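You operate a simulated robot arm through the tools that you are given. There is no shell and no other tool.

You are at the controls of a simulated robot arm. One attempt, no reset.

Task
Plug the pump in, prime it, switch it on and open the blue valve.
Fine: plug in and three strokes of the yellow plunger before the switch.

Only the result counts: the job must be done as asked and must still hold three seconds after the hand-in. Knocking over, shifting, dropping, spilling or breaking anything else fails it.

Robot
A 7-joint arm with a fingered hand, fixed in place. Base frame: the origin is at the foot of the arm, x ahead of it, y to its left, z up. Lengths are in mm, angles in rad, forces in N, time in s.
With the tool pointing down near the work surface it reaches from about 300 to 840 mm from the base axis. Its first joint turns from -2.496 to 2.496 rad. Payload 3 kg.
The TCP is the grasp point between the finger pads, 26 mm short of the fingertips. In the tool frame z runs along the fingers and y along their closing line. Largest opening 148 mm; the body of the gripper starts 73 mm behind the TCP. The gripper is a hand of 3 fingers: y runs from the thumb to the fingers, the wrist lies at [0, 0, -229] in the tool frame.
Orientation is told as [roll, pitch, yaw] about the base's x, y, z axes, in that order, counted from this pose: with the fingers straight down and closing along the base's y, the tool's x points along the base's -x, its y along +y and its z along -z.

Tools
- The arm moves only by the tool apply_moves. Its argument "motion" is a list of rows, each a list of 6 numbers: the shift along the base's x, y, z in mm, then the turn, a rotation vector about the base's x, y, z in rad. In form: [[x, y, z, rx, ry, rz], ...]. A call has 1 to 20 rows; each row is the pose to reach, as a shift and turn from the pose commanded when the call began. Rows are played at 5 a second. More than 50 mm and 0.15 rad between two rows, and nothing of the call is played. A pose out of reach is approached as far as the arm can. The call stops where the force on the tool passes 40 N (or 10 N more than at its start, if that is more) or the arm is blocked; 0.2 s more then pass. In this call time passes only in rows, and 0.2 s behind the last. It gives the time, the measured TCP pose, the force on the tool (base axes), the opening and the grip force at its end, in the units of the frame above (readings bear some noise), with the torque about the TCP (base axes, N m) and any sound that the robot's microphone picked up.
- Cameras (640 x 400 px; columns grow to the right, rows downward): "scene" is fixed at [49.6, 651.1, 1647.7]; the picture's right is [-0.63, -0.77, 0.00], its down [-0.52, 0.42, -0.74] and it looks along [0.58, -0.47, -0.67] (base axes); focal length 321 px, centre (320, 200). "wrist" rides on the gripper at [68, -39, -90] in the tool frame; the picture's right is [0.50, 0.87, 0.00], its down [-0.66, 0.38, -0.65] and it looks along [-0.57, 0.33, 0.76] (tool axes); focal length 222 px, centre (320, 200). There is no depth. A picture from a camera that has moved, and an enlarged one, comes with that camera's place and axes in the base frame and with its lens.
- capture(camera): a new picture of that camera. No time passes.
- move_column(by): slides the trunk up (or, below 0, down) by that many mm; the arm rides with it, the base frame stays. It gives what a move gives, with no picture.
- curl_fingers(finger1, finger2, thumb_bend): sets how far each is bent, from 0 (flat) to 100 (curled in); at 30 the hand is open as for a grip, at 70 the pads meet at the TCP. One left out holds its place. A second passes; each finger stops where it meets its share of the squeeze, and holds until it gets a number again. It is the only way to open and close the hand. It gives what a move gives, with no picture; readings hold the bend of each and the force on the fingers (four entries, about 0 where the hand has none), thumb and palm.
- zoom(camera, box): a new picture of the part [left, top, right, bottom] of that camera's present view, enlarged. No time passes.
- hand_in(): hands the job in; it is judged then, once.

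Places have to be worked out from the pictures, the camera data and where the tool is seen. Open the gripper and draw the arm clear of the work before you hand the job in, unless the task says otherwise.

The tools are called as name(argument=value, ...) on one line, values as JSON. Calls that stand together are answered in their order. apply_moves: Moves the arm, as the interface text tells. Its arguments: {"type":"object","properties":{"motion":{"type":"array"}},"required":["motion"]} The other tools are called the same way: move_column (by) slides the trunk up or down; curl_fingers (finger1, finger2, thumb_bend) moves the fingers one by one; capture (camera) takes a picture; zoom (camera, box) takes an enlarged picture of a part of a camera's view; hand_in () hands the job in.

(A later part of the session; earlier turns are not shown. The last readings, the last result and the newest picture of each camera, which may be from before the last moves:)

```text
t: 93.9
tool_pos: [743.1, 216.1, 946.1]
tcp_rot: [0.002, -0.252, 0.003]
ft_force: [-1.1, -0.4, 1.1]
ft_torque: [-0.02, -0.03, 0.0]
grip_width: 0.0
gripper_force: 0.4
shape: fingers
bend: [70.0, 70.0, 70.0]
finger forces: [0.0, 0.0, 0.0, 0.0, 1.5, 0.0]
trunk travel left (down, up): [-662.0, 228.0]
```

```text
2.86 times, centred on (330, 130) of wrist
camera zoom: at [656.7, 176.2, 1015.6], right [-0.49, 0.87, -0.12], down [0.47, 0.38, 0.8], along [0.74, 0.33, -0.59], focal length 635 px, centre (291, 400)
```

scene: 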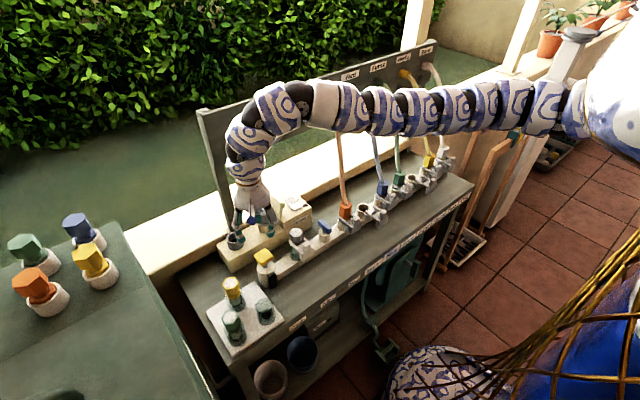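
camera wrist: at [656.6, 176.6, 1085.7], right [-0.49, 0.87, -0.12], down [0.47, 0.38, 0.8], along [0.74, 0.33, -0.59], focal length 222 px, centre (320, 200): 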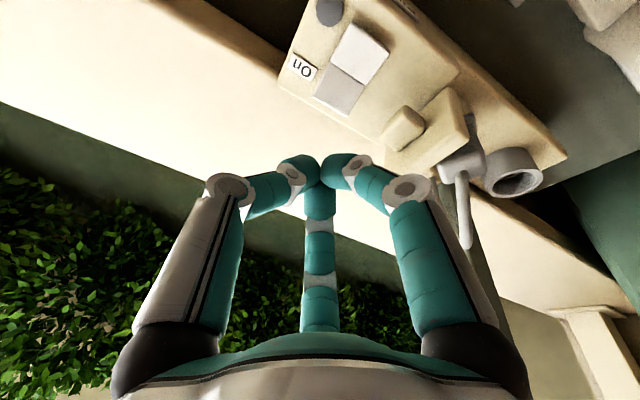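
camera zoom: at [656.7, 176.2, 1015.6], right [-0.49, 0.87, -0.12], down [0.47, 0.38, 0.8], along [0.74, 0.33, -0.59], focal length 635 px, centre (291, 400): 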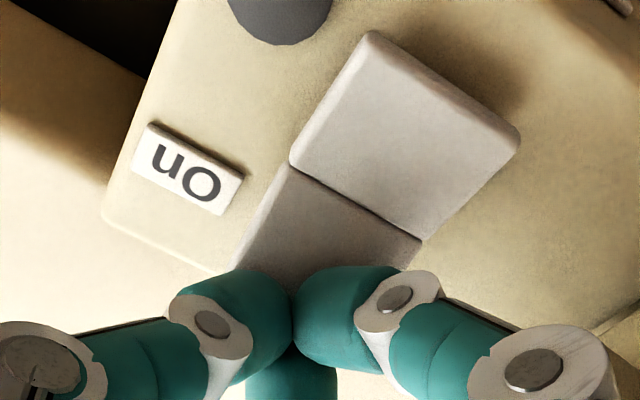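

First touch (1.5 N). I press down 5 mm and watch.

move_column(by=-5)

zoom(camera="scene", box=[266, 165, 326, 225])

```text
t: 94.4
tool_pos: [743.8, 216.1, 941.0]
tcp_rot: [0.005, -0.251, 0.003]
ft_force: [0.4, 0.0, 0.3]
ft_torque: [-0.03, 0.01, -0.02]
grip_width: 0.0
gripper_force: 0.0
shape: fingers
bend: [70.0, 70.0, 70.0]
finger forces: [0.0, 0.0, 0.0, 0.0, 0.0, 0.0]
trunk travel left (down, up): [-657.0, 233.0]
```

```text
6.67 times, centred on (296, 195) of scene
camera zoom: at [49.6, 651.1, 1647.7], right [-0.63, -0.77, 0.0], down [-0.52, 0.42, -0.74], along [0.58, -0.47, -0.67], focal length 2139 px, centre (480, 233)
```

zoom: 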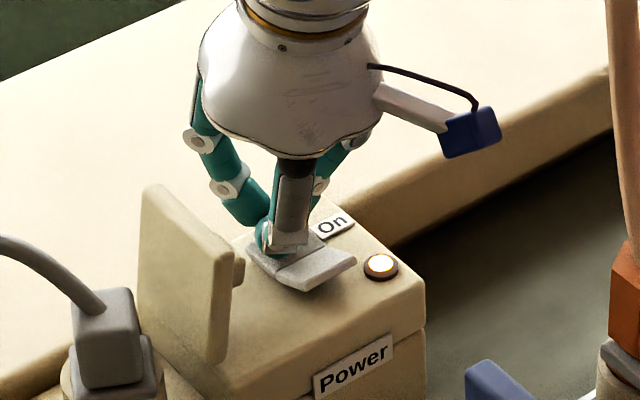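

The rocker flipped and the lamp is lit: the plug is live and the pump is on. I lift straight up by trunk and look.

move_column(by=75)

capture(camera="scene")

zoom(camera="scene", box=[230, 90, 330, 240])

```text
t: 95.5
tool_pos: [743.1, 216.9, 1016.2]
tcp_rot: [0.005, -0.252, 0.003]
ft_force: [-0.2, 0.3, 0.0]
ft_torque: [0.0, -0.03, -0.02]
grip_width: 0.0
gripper_force: 0.0
shape: fingers
bend: [70.0, 70.0, 70.0]
finger forces: [0.1, 0.0, 0.1, 0.0, 0.0, 0.0]
trunk travel left (down, up): [-732.0, 158.0]
```

```text
taken
```

scene: 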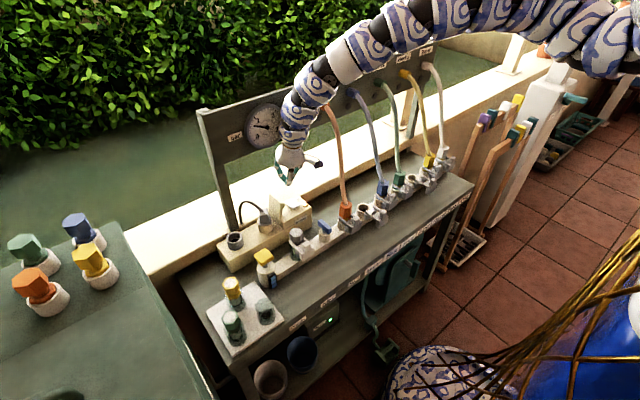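

```text
2.67 times, centred on (280, 165) of scene
camera zoom: at [49.6, 651.1, 1647.7], right [-0.63, -0.77, 0.0], down [-0.52, 0.42, -0.74], along [0.58, -0.47, -0.67], focal length 856 px, centre (427, 293)
```

zoom: 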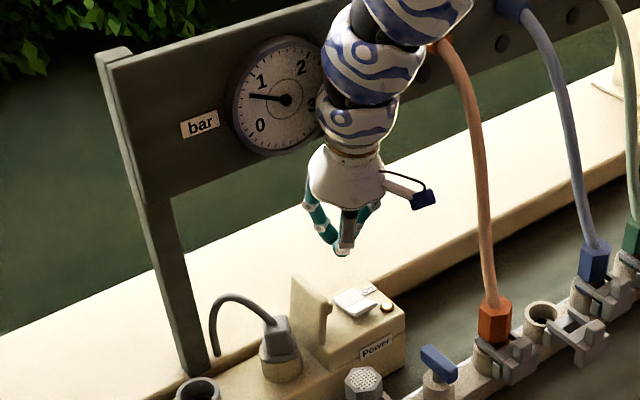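

The gauge rose to about 0.8 bar and the pump lamp is green. Now the valve: I retract from the switch, removing the tilt while alternately raising the trunk and lowering the arm to stay within reach.

apply_moves(motion=[[-12, 0, -5, 0, 0.03, 0], [-24, 0, -10, 0, 0.06, 0], [-36, 0, -15, 0, 0.09, 0], [-46, 0, -20, 0, 0.12, 0]])

move_column(by=40)

apply_moves(motion=[[-12, 0, -10, 0, 0.03, 0], [-24, 0, -20, 0, 0.06, 0], [-36, 0, -30, 0, 0.09, 0], [-48, 0, -40, 0, 0.12, 0]])

move_column(by=60)

apply_moves(motion=[[-15, 0, -15, 0, 0, 0], [-30, 0, -30, 0, 0, 0], [-42, 0, -42, 0, 0, 0]])

capture(camera="wrist")

capture(camera="scene")

```text
t: 96.5
tool_pos: [698.8, 217.1, 993.6]
tcp_rot: [0.002, -0.128, 0.003]
ft_force: [-0.1, 0.1, -0.2]
ft_torque: [-0.01, -0.02, 0.0]
grip_width: 0.0
gripper_force: 0.1
shape: fingers
bend: [70.0, 70.0, 70.0]
finger forces: [0.0, 0.1, 0.1, 0.1, 0.0, 0.0]
out of reach, approached as far as the arm can: row 3
trunk travel left (down, up): [-732.0, 158.0]
```

```text
t: 97.4
tool_pos: [699.2, 216.9, 1035.3]
tcp_rot: [0.003, -0.129, 0.001]
ft_force: [0.4, -0.2, 1.1]
ft_torque: [0.01, 0.0, -0.05]
grip_width: 0.0
gripper_force: 0.1
shape: fingers
bend: [70.0, 70.0, 70.0]
finger forces: [0.0, 0.0, 0.0, 0.0, 0.0, 0.0]
trunk travel left (down, up): [-772.0, 118.0]
```

```text
t: 98.4
tool_pos: [650.7, 216.6, 994.6]
tcp_rot: [0.001, -0.008, 0.003]
ft_force: [0.7, -0.1, 0.1]
ft_torque: [0.03, -0.01, -0.01]
grip_width: 0.0
gripper_force: 0.0
shape: fingers
bend: [70.0, 70.0, 70.0]
finger forces: [0.0, 0.0, 0.0, 0.0, 0.1, 0.0]
trunk travel left (down, up): [-772.0, 118.0]
```

```text
t: 99.4
tool_pos: [651.0, 218.1, 1055.0]
tcp_rot: [0.003, -0.011, 0.002]
ft_force: [-0.1, 0.1, -0.6]
ft_torque: [0.0, 0.01, -0.02]
grip_width: 0.0
gripper_force: 0.1
shape: fingers
bend: [70.0, 70.0, 70.0]
finger forces: [0.0, 0.0, 0.0, 0.1, 0.1, 0.1]
trunk travel left (down, up): [-832.0, 58.0]
```

```text
t: 100.2
tool_pos: [609.2, 218.3, 1013.8]
tcp_rot: [0.001, -0.011, 0.0]
ft_force: [0.8, 0.0, 0.5]
ft_torque: [0.03, 0.0, 0.01]
grip_width: 0.0
gripper_force: 0.2
shape: fingers
bend: [70.0, 70.0, 70.0]
finger forces: [0.0, 0.0, 0.0, 0.0, 0.1, 0.0]
trunk travel left (down, up): [-832.0, 58.0]
```

```text
taken
camera wrist: at [541.1, 177.8, 1101.6], right [-0.5, 0.87, 0.0], down [0.65, 0.38, 0.66], along [0.57, 0.33, -0.75], focal length 222 px, centre (320, 200)
```

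wrist: 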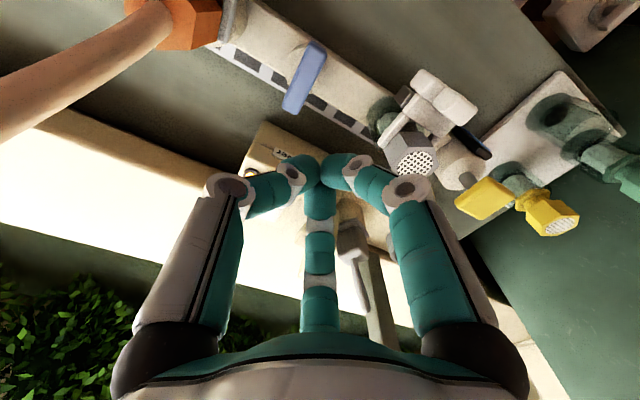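

```text
taken
```

scene: 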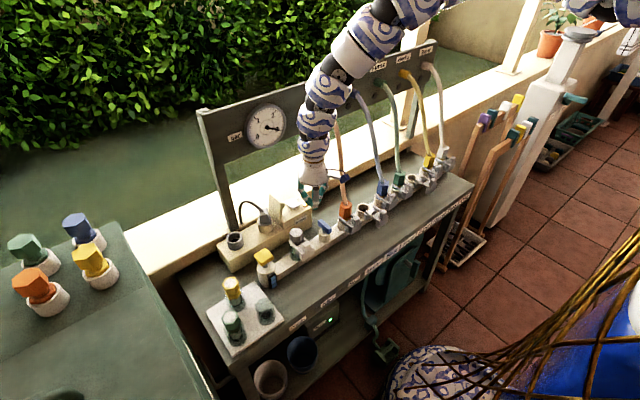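

The gauge now shows about 3 bar with the pump running. I zoom on the blue valve from both cameras to locate its stem and handle precisely.

zoom(camera="wrist", box=[230, 20, 390, 140])

zoom(camera="scene", box=[296, 210, 352, 252])

zoom(camera="scene", box=[240, 95, 300, 150])

```text
3.33 times, centred on (310, 80) of wrist
camera zoom: at [541.1, 177.8, 1101.6], right [-0.5, 0.87, 0.0], down [0.65, 0.38, 0.66], along [0.57, 0.33, -0.75], focal length 740 px, centre (353, 600)
```

zoom: 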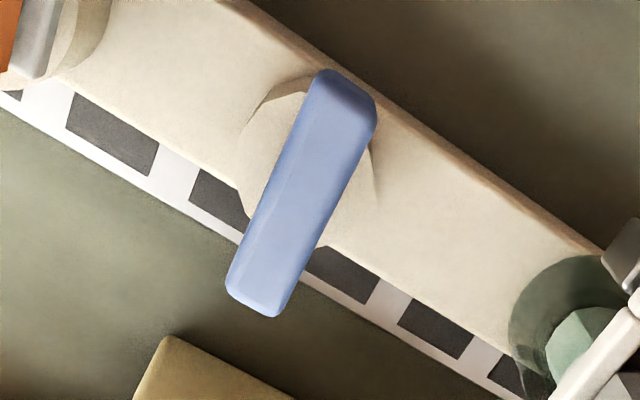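

```text
9.52 times, centred on (324, 231) of scene
camera zoom: at [49.6, 651.1, 1647.7], right [-0.63, -0.77, 0.0], down [-0.52, 0.42, -0.74], along [0.58, -0.47, -0.67], focal length 3056 px, centre (282, -95)
```

zoom: 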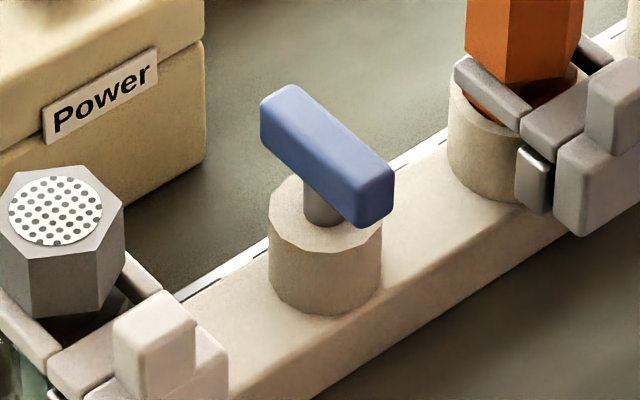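

```text
7.27 times, centred on (270, 122) of scene
camera zoom: at [49.6, 651.1, 1647.7], right [-0.63, -0.77, 0.0], down [-0.52, 0.42, -0.74], along [0.58, -0.47, -0.67], focal length 2333 px, centre (684, 764)
```

zoom: 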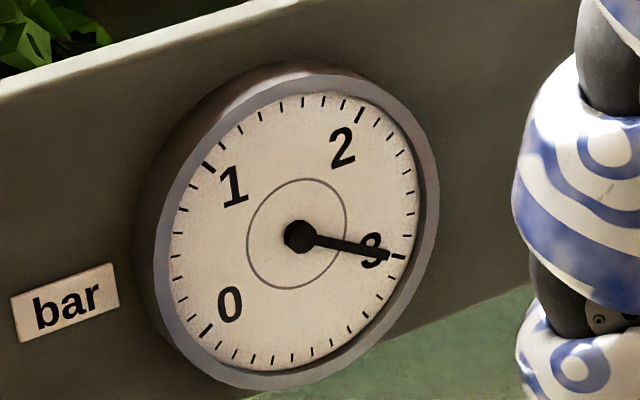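

Handle top centre is about (589, 191, 900), a 51 × 15 mm bar lying along x (across the pipe, closed) centred on its stem. With yaw 0, thumb on the -y face and two fingers on the +y face make a good grip. I raise the trunk, open the hand to 49 and move above the handle.

move_column(by=50)

curl_fingers(finger1=49, finger2=49, thumb_bend=49)

apply_moves(motion=[[-5, -7, -15, 0, 0.005, 0], [-10, -14, -30, 0, 0.01, 0], [-15, -20, -45, 0, 0.01, 0], [-20, -27, -60, 0, 0.01, 0], [-20, -27, -60, 0, 0.01, 0]])

capture(camera="wrist")

zoom(camera="scene", box=[276, 180, 372, 260])

```text
t: 101.1
tool_pos: [609.3, 216.9, 1063.0]
tcp_rot: [0.001, -0.009, 0.001]
ft_force: [0.4, -0.4, -0.1]
ft_torque: [-0.02, -0.02, 0.04]
grip_width: 0.0
gripper_force: 0.1
shape: fingers
bend: [70.0, 70.0, 70.0]
finger forces: [0.0, 0.1, 0.0, 0.0, 0.0, 0.0]
trunk travel left (down, up): [-882.0, 8.0]
```

```text
t: 102.1
tool_pos: [607.8, 218.1, 1063.3]
tcp_rot: [0.002, -0.013, 0.002]
ft_force: [-0.7, 0.2, 0.0]
ft_torque: [0.01, 0.0, -0.03]
grip_width: 64.9
gripper_force: 0.1
shape: fingers
bend: [49.0, 49.0, 49.0]
finger forces: [0.1, 0.0, 0.0, 0.1, 0.1, 0.0]
trunk travel left (down, up): [-882.0, 8.0]
```

```text
t: 103.3
tool_pos: [589.6, 192.9, 1003.8]
tcp_rot: [0.001, -0.001, 0.003]
ft_force: [0.9, 0.7, 0.5]
ft_torque: [0.01, 0.0, 0.0]
grip_width: 65.3
gripper_force: 0.1
shape: fingers
bend: [49.0, 49.0, 49.0]
finger forces: [0.0, 0.0, 0.0, 0.0, 0.0, 0.1]
trunk travel left (down, up): [-882.0, 8.0]
```

```text
taken
camera wrist: at [521.9, 151.6, 1093.2], right [-0.5, 0.87, 0.0], down [0.65, 0.38, 0.66], along [0.57, 0.33, -0.76], focal length 222 px, centre (320, 200)
```

wrist: 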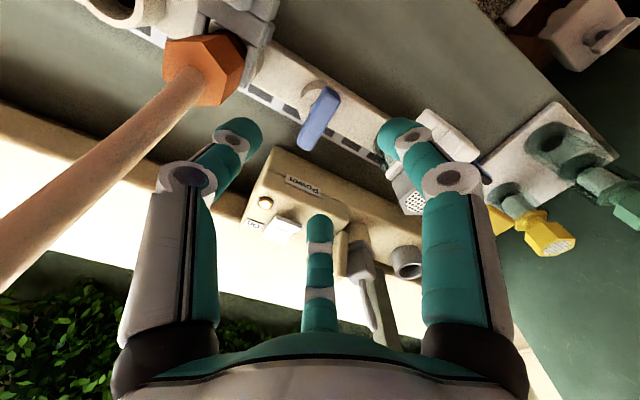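

```text
5.00 times, centred on (324, 220) of scene
camera zoom: at [49.6, 651.1, 1647.7], right [-0.63, -0.77, 0.0], down [-0.52, 0.42, -0.74], along [0.58, -0.47, -0.67], focal length 1604 px, centre (300, 100)
```

zoom: 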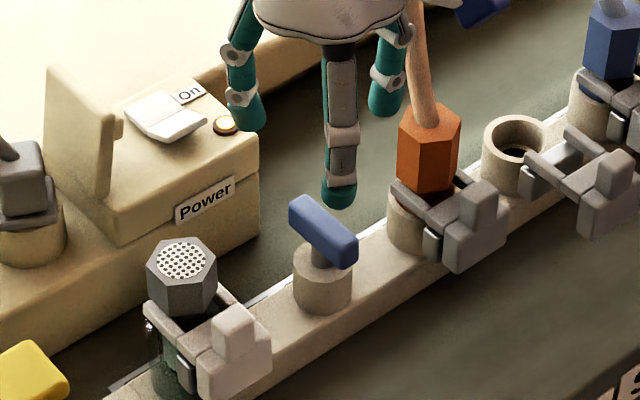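

Gripping with the thumb toward -y would crowd the orange connector, so I'll instead push the handle's +x end with a closed fist, with yaw -60° (digits at 90°, -30°, -150°). I close the fist and turn at this height, moving to the -y side of the +x end.

curl_fingers(finger1=70, finger2=70, thumb_bend=70)

apply_moves(motion=[[3, -4, 0, 0, 0, -0.13], [6, -8, 0, 0, 0, -0.26], [9, -12, 0, 0, 0, -0.39], [12, -16, 0, 0, 0, -0.52], [15, -20, 0, 0, 0, -0.65], [18, -24, 0, 0, 0, -0.78], [20, -27, 0, 0, 0, -0.91], [22, -29, 0, 0, 0, -1.047], [22, -29, 0, 0, 0, -1.047]])

capture(camera="wrist")

zoom(camera="scene", box=[276, 180, 372, 260])

```text
t: 104.3
tool_pos: [588.1, 192.4, 1004.0]
tcp_rot: [0.002, -0.001, 0.002]
ft_force: [-0.5, 0.4, 0.7]
ft_torque: [-0.04, 0.0, 0.0]
grip_width: 0.2
gripper_force: 0.0
shape: fingers
bend: [69.0, 69.0, 70.0]
finger forces: [0.0, 0.1, 0.1, 0.0, 0.1, 0.0]
trunk travel left (down, up): [-882.0, 8.0]
```

```text
t: 106.3
tool_pos: [610.6, 162.7, 1003.8]
tcp_rot: [0.001, 0.0, -1.048]
ft_force: [-0.3, 0.2, -0.3]
ft_torque: [-0.01, -0.01, 0.01]
grip_width: 0.2
gripper_force: 0.0
shape: fingers
bend: [69.0, 69.0, 70.0]
finger forces: [0.0, 0.1, 0.1, 0.0, 0.0, 0.1]
trunk travel left (down, up): [-882.0, 8.0]
```

```text
taken
camera wrist: at [544.1, 200.6, 1092.9], right [0.5, 0.87, 0.0], down [0.65, -0.38, 0.65], along [0.57, -0.33, -0.76], focal length 222 px, centre (320, 200)
```

wrist: 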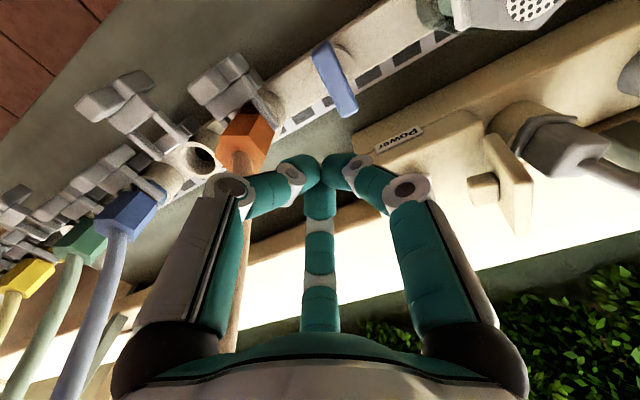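

```text
5.00 times, centred on (324, 220) of scene
camera zoom: at [49.6, 651.1, 1647.7], right [-0.63, -0.77, 0.0], down [-0.52, 0.42, -0.74], along [0.58, -0.47, -0.67], focal length 1604 px, centre (300, 100)
```

zoom: 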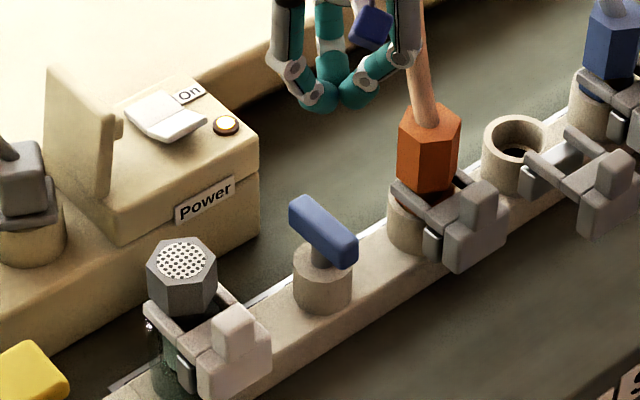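

The orange hose is close on the -y side, so pushing from there is risky; instead I'll grip the handle on its own axis with yaw -60° (all digits clear of connector, hose and filter), rotate about 30°, and regrasp. I go back over the stem and open to 50.

apply_moves(motion=[[-7, 10, 0, 0, 0, 0], [-14, 20, 0, 0, 0, 0], [-21, 28.5, 0, 0, 0, 0], [-21, 28.5, 0, 0, 0, 0]])

curl_fingers(finger1=52, finger2=52, thumb_bend=52)

move_column(by=-55)

capture(camera="wrist")

zoom(camera="scene", box=[276, 180, 372, 260])

```text
t: 107.3
tool_pos: [589.8, 189.8, 1004.4]
tcp_rot: [0.002, 0.0, -1.045]
ft_force: [0.1, -0.3, -0.3]
ft_torque: [0.02, 0.02, 0.01]
grip_width: 0.4
gripper_force: 0.1
shape: fingers
bend: [69.0, 69.0, 70.0]
finger forces: [0.1, 0.1, 0.0, 0.0, 0.1, 0.0]
trunk travel left (down, up): [-882.0, 8.0]
```

```text
t: 108.3
tool_pos: [589.7, 190.2, 1003.3]
tcp_rot: [0.004, -0.001, -1.045]
ft_force: [0.5, -0.5, 0.5]
ft_torque: [0.0, -0.02, 0.02]
grip_width: 55.1
gripper_force: 0.0
shape: fingers
bend: [52.0, 52.0, 52.0]
finger forces: [0.0, 0.0, 0.1, 0.0, 0.0, 0.0]
trunk travel left (down, up): [-882.0, 8.0]
```

```text
t: 109.2
tool_pos: [589.4, 190.2, 949.9]
tcp_rot: [0.001, -0.001, -1.046]
ft_force: [-0.2, 0.1, 1.0]
ft_torque: [0.03, 0.0, 0.03]
grip_width: 55.0
gripper_force: 0.0
shape: fingers
bend: [52.0, 52.0, 52.0]
finger forces: [0.0, 0.0, 0.0, 0.1, 0.1, 0.1]
trunk travel left (down, up): [-827.0, 63.0]
```

```text
taken
camera wrist: at [522.6, 228.3, 1038.3], right [0.5, 0.87, 0.0], down [0.65, -0.38, 0.65], along [0.57, -0.33, -0.76], focal length 222 px, centre (320, 200)
```

wrist: 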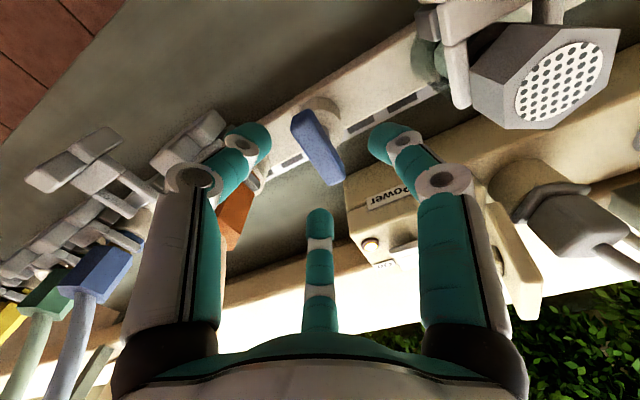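

```text
5.00 times, centred on (324, 220) of scene
camera zoom: at [49.6, 651.1, 1647.7], right [-0.63, -0.77, 0.0], down [-0.52, 0.42, -0.74], along [0.58, -0.47, -0.67], focal length 1604 px, centre (300, 100)
```

zoom: 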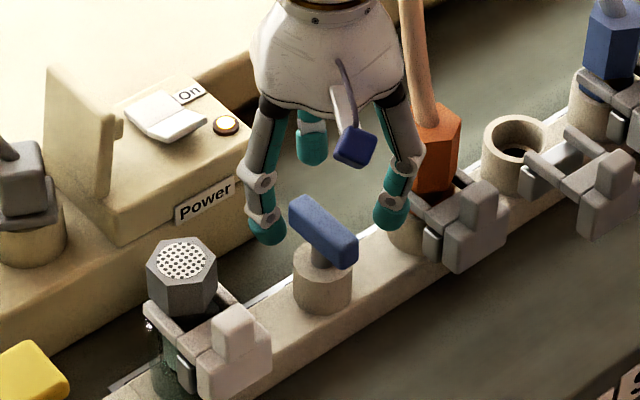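

The handle is centred under the hand. I open a little more (47) for clearance of the bar's ends and lower another 42 mm.

curl_fingers(finger1=47, finger2=47, thumb_bend=47)

move_column(by=-30)

capture(camera="wrist")

zoom(camera="scene", box=[276, 180, 372, 260])

```text
t: 110.2
tool_pos: [589.7, 191.0, 948.5]
tcp_rot: [0.002, -0.001, -1.045]
ft_force: [0.3, 0.4, 0.9]
ft_torque: [0.01, -0.03, 0.0]
grip_width: 71.7
gripper_force: 0.1
shape: fingers
bend: [47.0, 47.0, 47.0]
finger forces: [0.1, 0.1, 0.0, 0.1, 0.1, 0.0]
trunk travel left (down, up): [-827.0, 63.0]
```

```text
t: 111.0
tool_pos: [589.9, 189.9, 918.8]
tcp_rot: [0.002, -0.001, -1.047]
ft_force: [0.4, -1.2, -0.4]
ft_torque: [0.0, -0.02, 0.0]
grip_width: 71.6
gripper_force: 0.1
shape: fingers
bend: [47.0, 47.0, 47.0]
finger forces: [0.0, 0.0, 0.1, 0.0, 0.0, 0.0]
trunk travel left (down, up): [-797.0, 93.0]
```

```text
taken
camera wrist: at [522.6, 228.3, 1008.3], right [0.5, 0.87, 0.0], down [0.65, -0.38, 0.65], along [0.57, -0.33, -0.76], focal length 222 px, centre (320, 200)
```

wrist: 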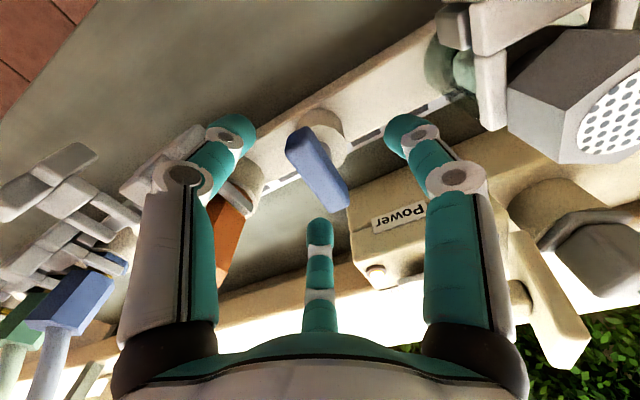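

```text
5.00 times, centred on (324, 220) of scene
camera zoom: at [49.6, 651.1, 1647.7], right [-0.63, -0.77, 0.0], down [-0.52, 0.42, -0.74], along [0.58, -0.47, -0.67], focal length 1604 px, centre (300, 100)
```

zoom: 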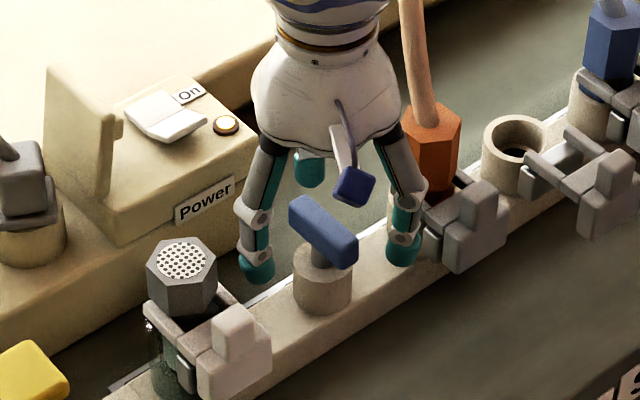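

Tips straddle the bar with room to spare. I lower 13 mm more and then close gently.

move_column(by=-13)

curl_fingers(finger1=58, finger2=58, thumb_bend=58)

capture(camera="wrist")

zoom(camera="scene", box=[296, 190, 352, 250])

```text
t: 111.6
tool_pos: [589.1, 190.4, 905.0]
tcp_rot: [0.002, 0.001, -1.045]
ft_force: [-0.8, 0.2, 0.3]
ft_torque: [-0.01, -0.01, 0.02]
grip_width: 71.5
gripper_force: 0.0
shape: fingers
bend: [47.0, 47.0, 47.0]
finger forces: [0.0, 0.0, 0.0, 0.0, 0.0, 0.0]
trunk travel left (down, up): [-784.0, 106.0]
```

```text
t: 112.6
tool_pos: [590.1, 190.4, 906.0]
tcp_rot: [0.004, -0.001, -1.044]
ft_force: [0.0, -0.7, 0.0]
ft_torque: [0.0, 0.01, 0.02]
grip_width: 40.1
gripper_force: 0.0
shape: fingers
bend: [57.0, 56.0, 57.0]
finger forces: [0.1, 0.3, 0.0, 0.0, 0.6, 0.0]
trunk travel left (down, up): [-784.0, 106.0]
```

```text
taken
camera wrist: at [522.6, 228.2, 995.2], right [0.5, 0.87, 0.0], down [0.65, -0.38, 0.65], along [0.57, -0.33, -0.76], focal length 222 px, centre (320, 200)
```

wrist: 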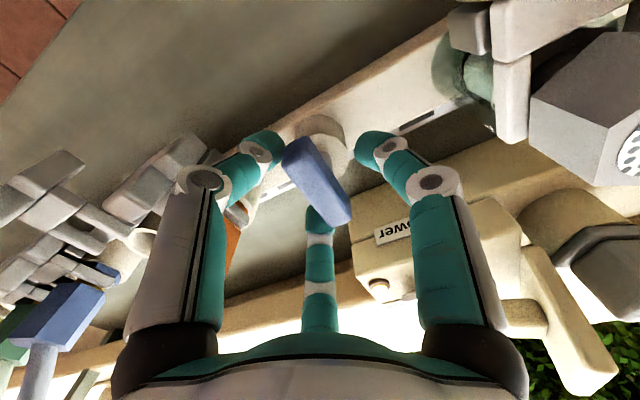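

```text
6.67 times, centred on (324, 220) of scene
camera zoom: at [49.6, 651.1, 1647.7], right [-0.63, -0.77, 0.0], down [-0.52, 0.42, -0.74], along [0.58, -0.47, -0.67], focal length 2139 px, centre (293, 67)
```

zoom: 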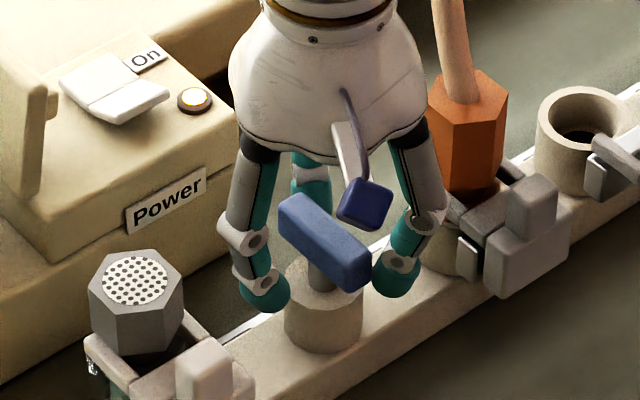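

The digits lightly touch the bar's ends. I zoom in to see whether the bar already turned a little and in which direction.

zoom(camera="wrist", box=[260, 90, 380, 230])

zoom(camera="scene", box=[308, 208, 340, 242])

```text
2.86 times, centred on (320, 160) of wrist
camera zoom: at [522.6, 228.2, 995.2], right [0.5, 0.87, 0.0], down [0.65, -0.38, 0.65], along [0.57, -0.33, -0.76], focal length 635 px, centre (320, 314)
```

zoom: 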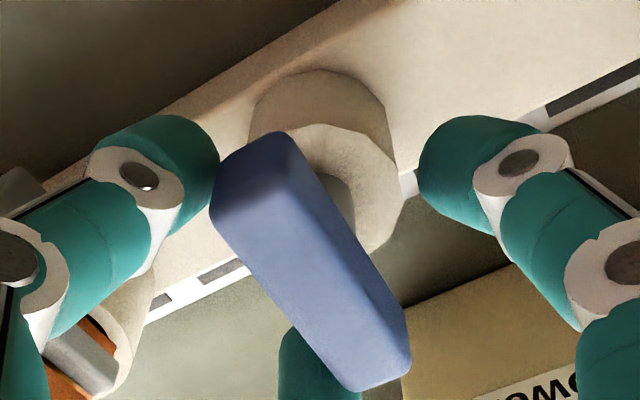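

```text
11.76 times, centred on (324, 225) of scene
camera zoom: at [49.6, 651.1, 1647.7], right [-0.63, -0.77, 0.0], down [-0.52, 0.42, -0.74], along [0.58, -0.47, -0.67], focal length 3774 px, centre (273, -94)
```

zoom: 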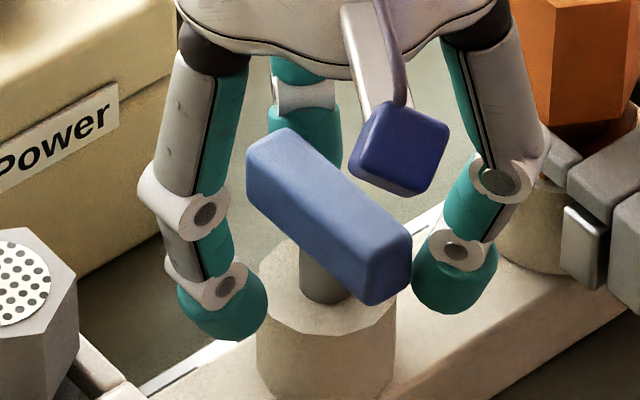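

The bar is still straight (β≈0), with thumb and finger 2 touching its two ends, so turning the hand will drive it. I test clockwise by 10° and watch the torque.

apply_moves(motion=[[0, 0, 0, 0, 0, -0.06], [0, 0, 0, 0, 0, -0.12], [0, 0, 0, 0, 0, -0.18], [0, 0, 0, 0, 0, -0.18]])

zoom(camera="scene", box=[308, 208, 340, 242])

zoom(camera="wrist", box=[260, 90, 380, 230])

```text
t: 113.6
tool_pos: [588.3, 189.9, 905.7]
tcp_rot: [0.0, -0.001, -1.226]
ft_force: [-2.2, -2.9, -0.1]
ft_torque: [-0.05, 0.03, 0.05]
grip_width: 42.8
gripper_force: 1.9
shape: fingers
bend: [57.0, 57.0, 56.0]
finger forces: [0.1, 0.1, 0.1, 0.0, 3.1, 0.0]
trunk travel left (down, up): [-784.0, 106.0]
```

```text
11.76 times, centred on (324, 225) of scene
camera zoom: at [49.6, 651.1, 1647.7], right [-0.63, -0.77, 0.0], down [-0.52, 0.42, -0.74], along [0.58, -0.47, -0.67], focal length 3774 px, centre (273, -94)
```

zoom: 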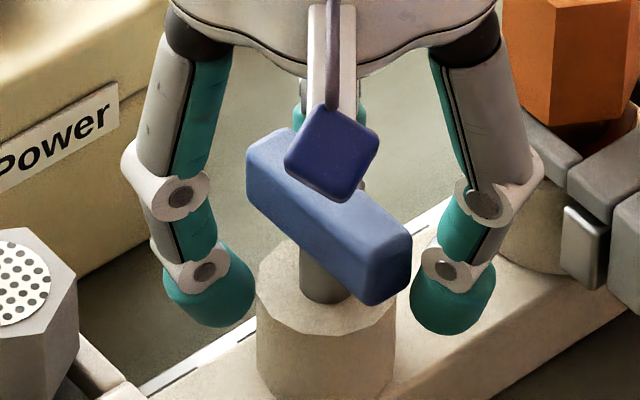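

```text
2.86 times, centred on (320, 160) of wrist
camera zoom: at [530.4, 240.0, 995.3], right [0.65, 0.76, 0.0], down [0.58, -0.49, 0.65], along [0.5, -0.42, -0.76], focal length 635 px, centre (320, 314)
```

zoom: 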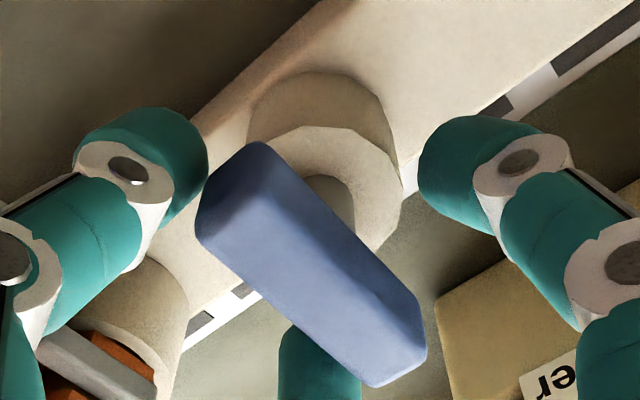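

The bar did not move clockwise (thumb 3 N). I now test counter-clockwise, turning back and 10° beyond.

apply_moves(motion=[[0.5, 0.5, 0, 0, 0, 0.09], [0.5, 0.5, 0, 0, 0, 0.18], [0.5, 0.5, 0, 0, 0, 0.27], [0.5, 0.5, 0, 0, 0, 0.36], [0.5, 0.5, 0, 0, 0, 0.36]])

zoom(camera="scene", box=[308, 208, 340, 242])

zoom(camera="wrist", box=[260, 90, 380, 230])

```text
t: 114.8
tool_pos: [590.0, 190.3, 906.2]
tcp_rot: [0.001, 0.0, -0.867]
ft_force: [-0.3, -1.9, -0.9]
ft_torque: [-0.03, 0.02, -0.01]
grip_width: 40.5
gripper_force: 0.5
shape: fingers
bend: [57.0, 57.0, 57.0]
finger forces: [0.0, 0.6, 0.1, 0.0, 0.3, 0.0]
trunk travel left (down, up): [-784.0, 106.0]
```

```text
11.76 times, centred on (324, 225) of scene
camera zoom: at [49.6, 651.1, 1647.7], right [-0.63, -0.77, 0.0], down [-0.52, 0.42, -0.74], along [0.58, -0.47, -0.67], focal length 3774 px, centre (273, -94)
```

zoom: 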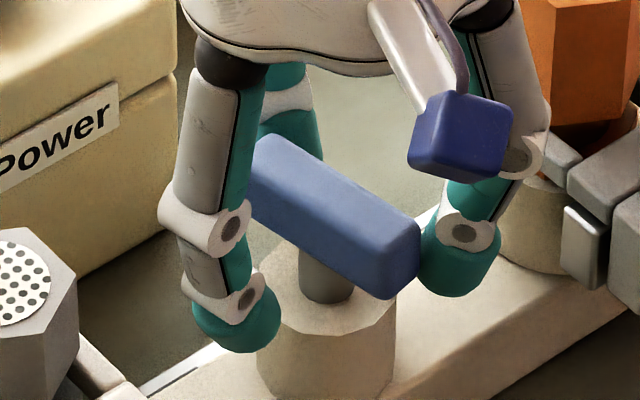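

```text
2.86 times, centred on (320, 160) of wrist
camera zoom: at [517.4, 216.0, 995.2], right [0.33, 0.94, 0.0], down [0.71, -0.25, 0.65], along [0.62, -0.22, -0.76], focal length 635 px, centre (320, 314)
```

zoom: 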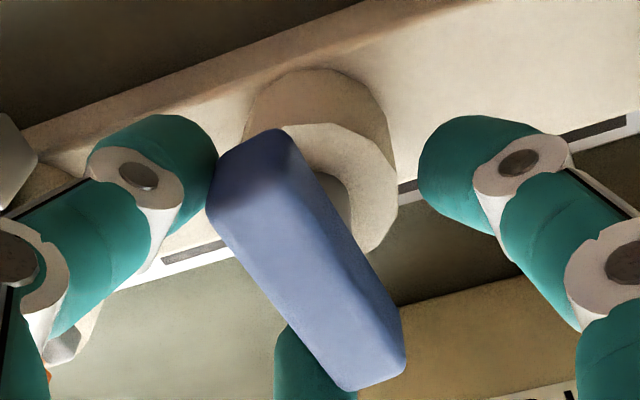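

The bar followed the hand counter-clockwise with little force: that is the free (opening) direction. I continue turning to yaw -0.52.

apply_moves(motion=[[0, 0, 0, 0, 0, 0.09], [0, 0, 0, 0, 0, 0.18], [0, 0, 0, 0, 0, 0.27], [0, 0, 0, 0, 0, 0.35], [0, 0, 0, 0, 0, 0.35]])

zoom(camera="scene", box=[300, 200, 348, 245])

zoom(camera="wrist", box=[260, 90, 380, 230])

```text
t: 116.0
tool_pos: [589.7, 191.6, 906.1]
tcp_rot: [0.003, 0.002, -0.515]
ft_force: [-0.4, -1.3, 0.3]
ft_torque: [-0.03, 0.0, -0.02]
grip_width: 39.9
gripper_force: 1.1
shape: fingers
bend: [57.0, 57.0, 57.0]
finger forces: [0.0, 0.7, 0.0, 0.0, 0.5, 0.1]
trunk travel left (down, up): [-784.0, 106.0]
```

```text
8.89 times, centred on (324, 222) of scene
camera zoom: at [49.6, 651.1, 1647.7], right [-0.63, -0.77, 0.0], down [-0.52, 0.42, -0.74], along [0.58, -0.47, -0.67], focal length 2852 px, centre (284, 0)
```

zoom: 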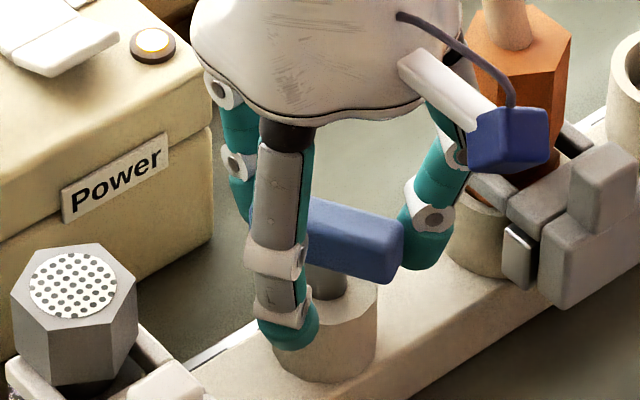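

```text
2.86 times, centred on (320, 160) of wrist
camera zoom: at [513.1, 189.2, 995.0], right [-0.01, 1.0, 0.0], down [0.76, 0.01, 0.65], along [0.65, 0.01, -0.76], focal length 635 px, centre (320, 314)
```

zoom: 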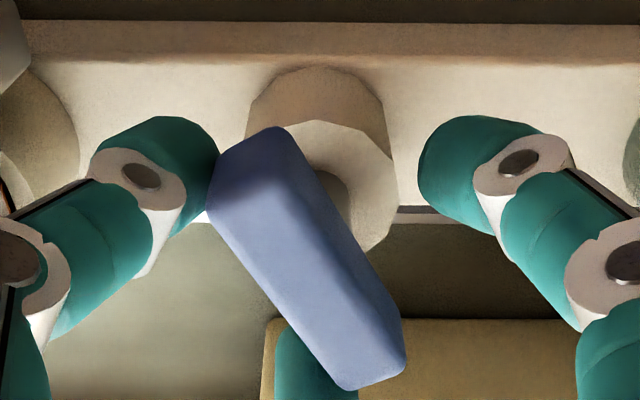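

The bar follows, now at about 28°. To avoid the connector I regrasp: open slightly, raise 52 mm, turn the hand back to yaw -1.6, lower, and continue.

curl_fingers(finger1=50, finger2=50, thumb_bend=51)

move_column(by=52)

apply_moves(motion=[[0, 0, 0, 0, 0, -0.135], [0, 0, 0, 0, 0, -0.27], [0, 0, 0, 0, 0, -0.405], [0, 0, 0, 0, 0, -0.54], [0, 0, 0, 0, 0, -0.675], [0, 0, 0, 0, 0, -0.81], [0, 0, 0, 0, 0, -0.945], [0, 0, 0, 0, 0, -1.08], [0, 0, 0, 0, 0, -1.08]])

capture(camera="wrist")

zoom(camera="scene", box=[290, 190, 354, 250])

```text
t: 117.0
tool_pos: [590.6, 190.2, 905.9]
tcp_rot: [0.001, 0.0, -0.515]
ft_force: [-0.1, 0.2, -0.1]
ft_torque: [0.0, -0.03, -0.05]
grip_width: 60.0
gripper_force: 0.0
shape: fingers
bend: [50.0, 50.0, 51.0]
finger forces: [0.1, 0.1, 0.0, 0.0, 0.1, 0.0]
trunk travel left (down, up): [-784.0, 106.0]
```

```text
t: 117.9
tool_pos: [588.9, 191.3, 956.0]
tcp_rot: [0.001, 0.001, -0.514]
ft_force: [0.4, 0.1, -0.3]
ft_torque: [-0.01, 0.01, 0.0]
grip_width: 60.1
gripper_force: 0.1
shape: fingers
bend: [50.0, 50.0, 51.0]
finger forces: [0.0, 0.0, 0.0, 0.1, 0.1, 0.1]
trunk travel left (down, up): [-836.0, 54.0]
```

```text
t: 119.9
tool_pos: [590.5, 191.6, 957.6]
tcp_rot: [0.002, 0.0, -1.597]
ft_force: [-0.2, 0.4, 0.1]
ft_torque: [-0.03, 0.04, -0.02]
grip_width: 60.3
gripper_force: 0.1
shape: fingers
bend: [50.0, 50.0, 51.0]
finger forces: [0.1, 0.0, 0.0, 0.0, 0.1, 0.1]
trunk travel left (down, up): [-836.0, 54.0]
```

```text
taken
camera wrist: at [553.9, 258.9, 1047.0], right [0.88, 0.48, 0.0], down [0.36, -0.66, 0.65], along [0.31, -0.57, -0.76], focal length 222 px, centre (320, 200)
```

wrist: 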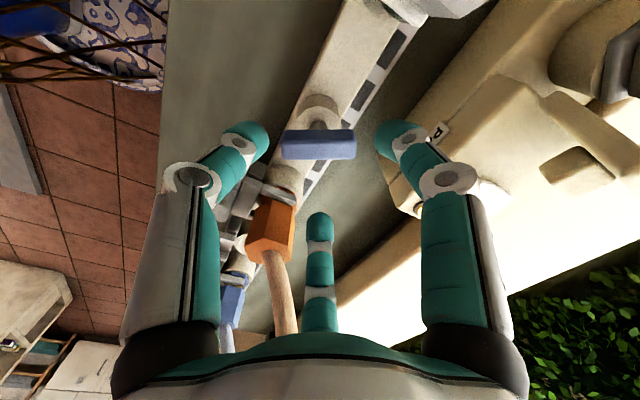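

```text
6.67 times, centred on (322, 220) of scene
camera zoom: at [49.6, 651.1, 1647.7], right [-0.63, -0.77, 0.0], down [-0.52, 0.42, -0.74], along [0.58, -0.47, -0.67], focal length 2139 px, centre (307, 67)
```

zoom: 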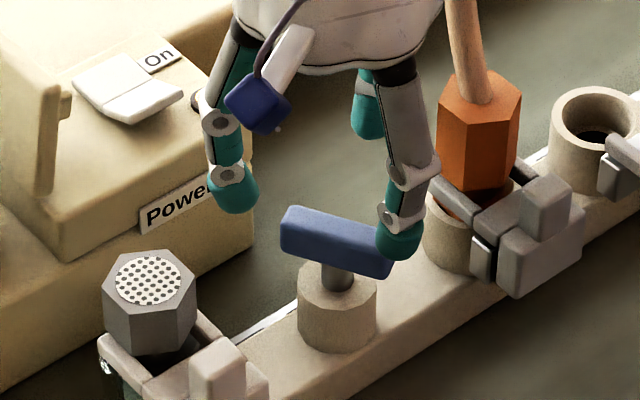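

The handle sits at ~28° and lies symmetrically between the digits. I lower 51 mm and close to 58.

move_column(by=-51)

curl_fingers(finger1=58, finger2=58, thumb_bend=58)

capture(camera="wrist")

zoom(camera="scene", box=[290, 190, 354, 250])

```text
t: 120.9
tool_pos: [590.9, 190.2, 907.5]
tcp_rot: [0.001, 0.0, -1.597]
ft_force: [-0.6, -0.5, -0.9]
ft_torque: [-0.01, -0.02, 0.01]
grip_width: 60.0
gripper_force: 0.1
shape: fingers
bend: [50.0, 50.0, 51.0]
finger forces: [0.0, 0.1, 0.0, 0.0, 0.1, 0.1]
trunk travel left (down, up): [-785.0, 105.0]
```

```text
t: 121.9
tool_pos: [590.0, 190.9, 905.7]
tcp_rot: [0.001, 0.0, -1.594]
ft_force: [-0.2, 1.0, -1.1]
ft_torque: [0.03, 0.02, 0.0]
grip_width: 39.8
gripper_force: 0.0
shape: fingers
bend: [57.0, 57.0, 57.0]
finger forces: [0.1, 0.0, 0.0, 0.0, 0.0, 0.0]
trunk travel left (down, up): [-785.0, 105.0]
```

```text
taken
camera wrist: at [553.8, 258.8, 996.0], right [0.88, 0.48, 0.0], down [0.36, -0.66, 0.65], along [0.31, -0.57, -0.76], focal length 222 px, centre (320, 200)
```

wrist: 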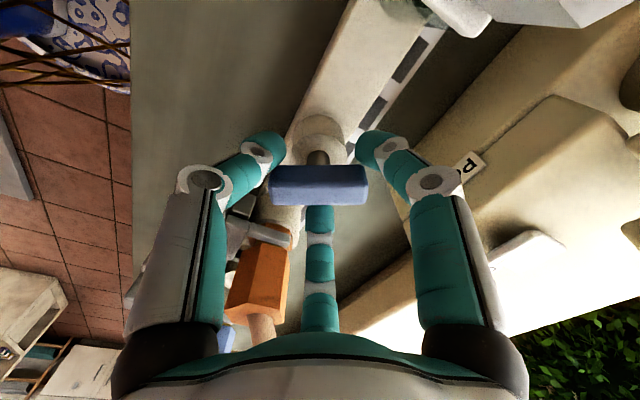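

```text
6.67 times, centred on (322, 220) of scene
camera zoom: at [49.6, 651.1, 1647.7], right [-0.63, -0.77, 0.0], down [-0.52, 0.42, -0.74], along [0.58, -0.47, -0.67], focal length 2139 px, centre (307, 67)
```

zoom: 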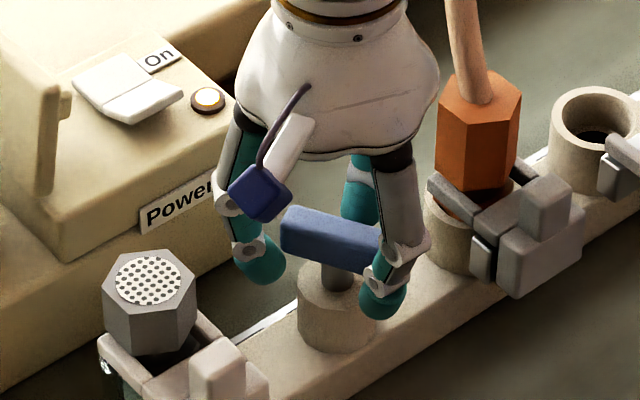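

Now I turn counter-clockwise in steps toward 90°.

apply_moves(motion=[[0, 0, 0, 0, 0, 0.1], [0, 0, 0, 0, 0, 0.2], [0, 0, 0, 0, 0, 0.3], [0, 0, 0, 0, 0, 0.4], [0, 0, 0, 0, 0, 0.5], [0, 0, 0, 0, 0, 0.6], [0, 0, 0, 0, 0, 0.6]])

zoom(camera="scene", box=[290, 190, 354, 250])

zoom(camera="wrist", box=[250, 90, 390, 230])

```text
t: 123.5
tool_pos: [591.0, 191.3, 907.6]
tcp_rot: [0.001, 0.0, -0.993]
ft_force: [0.2, 0.3, -0.1]
ft_torque: [0.01, 0.01, -0.02]
grip_width: 40.4
gripper_force: 0.3
shape: fingers
bend: [57.0, 57.0, 57.0]
finger forces: [0.1, 0.0, 0.0, 0.1, 0.5, 0.1]
trunk travel left (down, up): [-785.0, 105.0]
```

```text
6.67 times, centred on (322, 220) of scene
camera zoom: at [49.6, 651.1, 1647.7], right [-0.63, -0.77, 0.0], down [-0.52, 0.42, -0.74], along [0.58, -0.47, -0.67], focal length 2139 px, centre (307, 67)
```

zoom: 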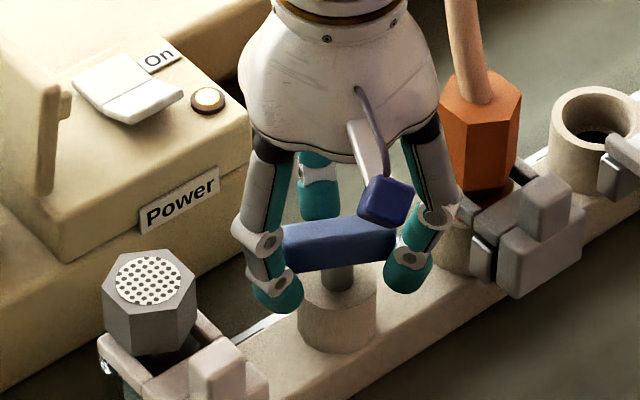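

```text
2.86 times, centred on (320, 160) of wrist
camera zoom: at [521.5, 225.6, 996.0], right [0.45, 0.89, 0.0], down [0.67, -0.34, 0.65], along [0.58, -0.3, -0.76], focal length 635 px, centre (320, 314)
```

zoom: 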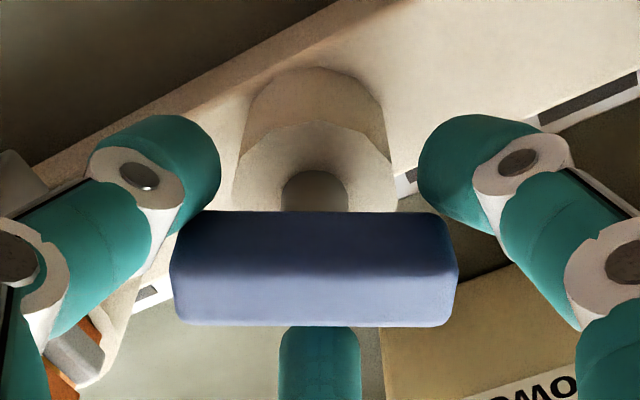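

The handle is at about 63° now. I continue to yaw -0.45.

apply_moves(motion=[[0, 0, 0, 0, 0, 0.1], [0, 0, 0, 0, 0, 0.2], [0, 0, 0, 0, 0, 0.3], [0, 0, 0, 0, 0, 0.4], [0, 0, 0, 0, 0, 0.48], [0, 0, 0, 0, 0, 0.48]])

zoom(camera="scene", box=[290, 190, 354, 250])

zoom(camera="wrist", box=[250, 90, 390, 230])

zoom(camera="scene", box=[230, 90, 310, 160])

```text
t: 124.9
tool_pos: [590.7, 189.7, 906.8]
tcp_rot: [0.002, 0.001, -0.516]
ft_force: [-1.9, 0.4, -0.9]
ft_torque: [0.05, 0.06, -0.01]
grip_width: 39.9
gripper_force: 1.0
shape: fingers
bend: [57.0, 57.0, 57.0]
finger forces: [0.3, 0.0, 0.0, 0.0, 1.5, 0.0]
trunk travel left (down, up): [-785.0, 105.0]
```

```text
6.67 times, centred on (322, 220) of scene
camera zoom: at [49.6, 651.1, 1647.7], right [-0.63, -0.77, 0.0], down [-0.52, 0.42, -0.74], along [0.58, -0.47, -0.67], focal length 2139 px, centre (307, 67)
```

zoom: 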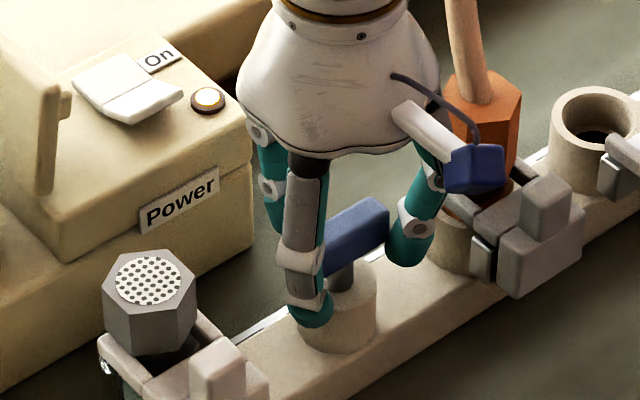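

```text
2.86 times, centred on (320, 160) of wrist
camera zoom: at [513.4, 188.9, 996.2], right [-0.01, 1.0, 0.0], down [0.76, 0.01, 0.65], along [0.65, 0.01, -0.76], focal length 635 px, centre (320, 314)
```

zoom: 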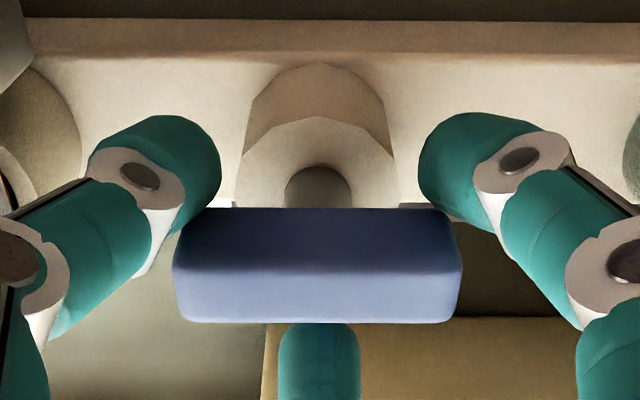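

```text
5.71 times, centred on (270, 125) of scene
camera zoom: at [49.6, 651.1, 1647.7], right [-0.63, -0.77, 0.0], down [-0.52, 0.42, -0.74], along [0.58, -0.47, -0.67], focal length 1833 px, centre (606, 629)
```

zoom: 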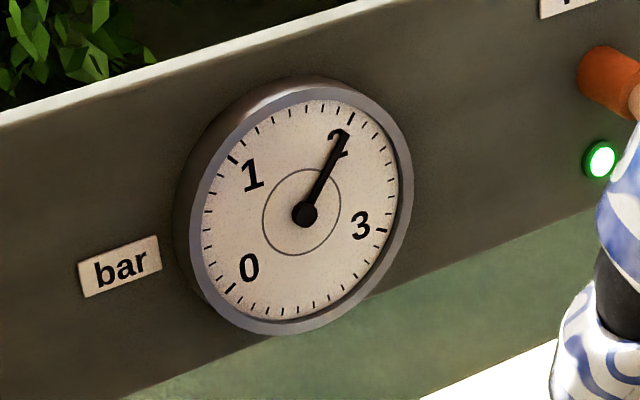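

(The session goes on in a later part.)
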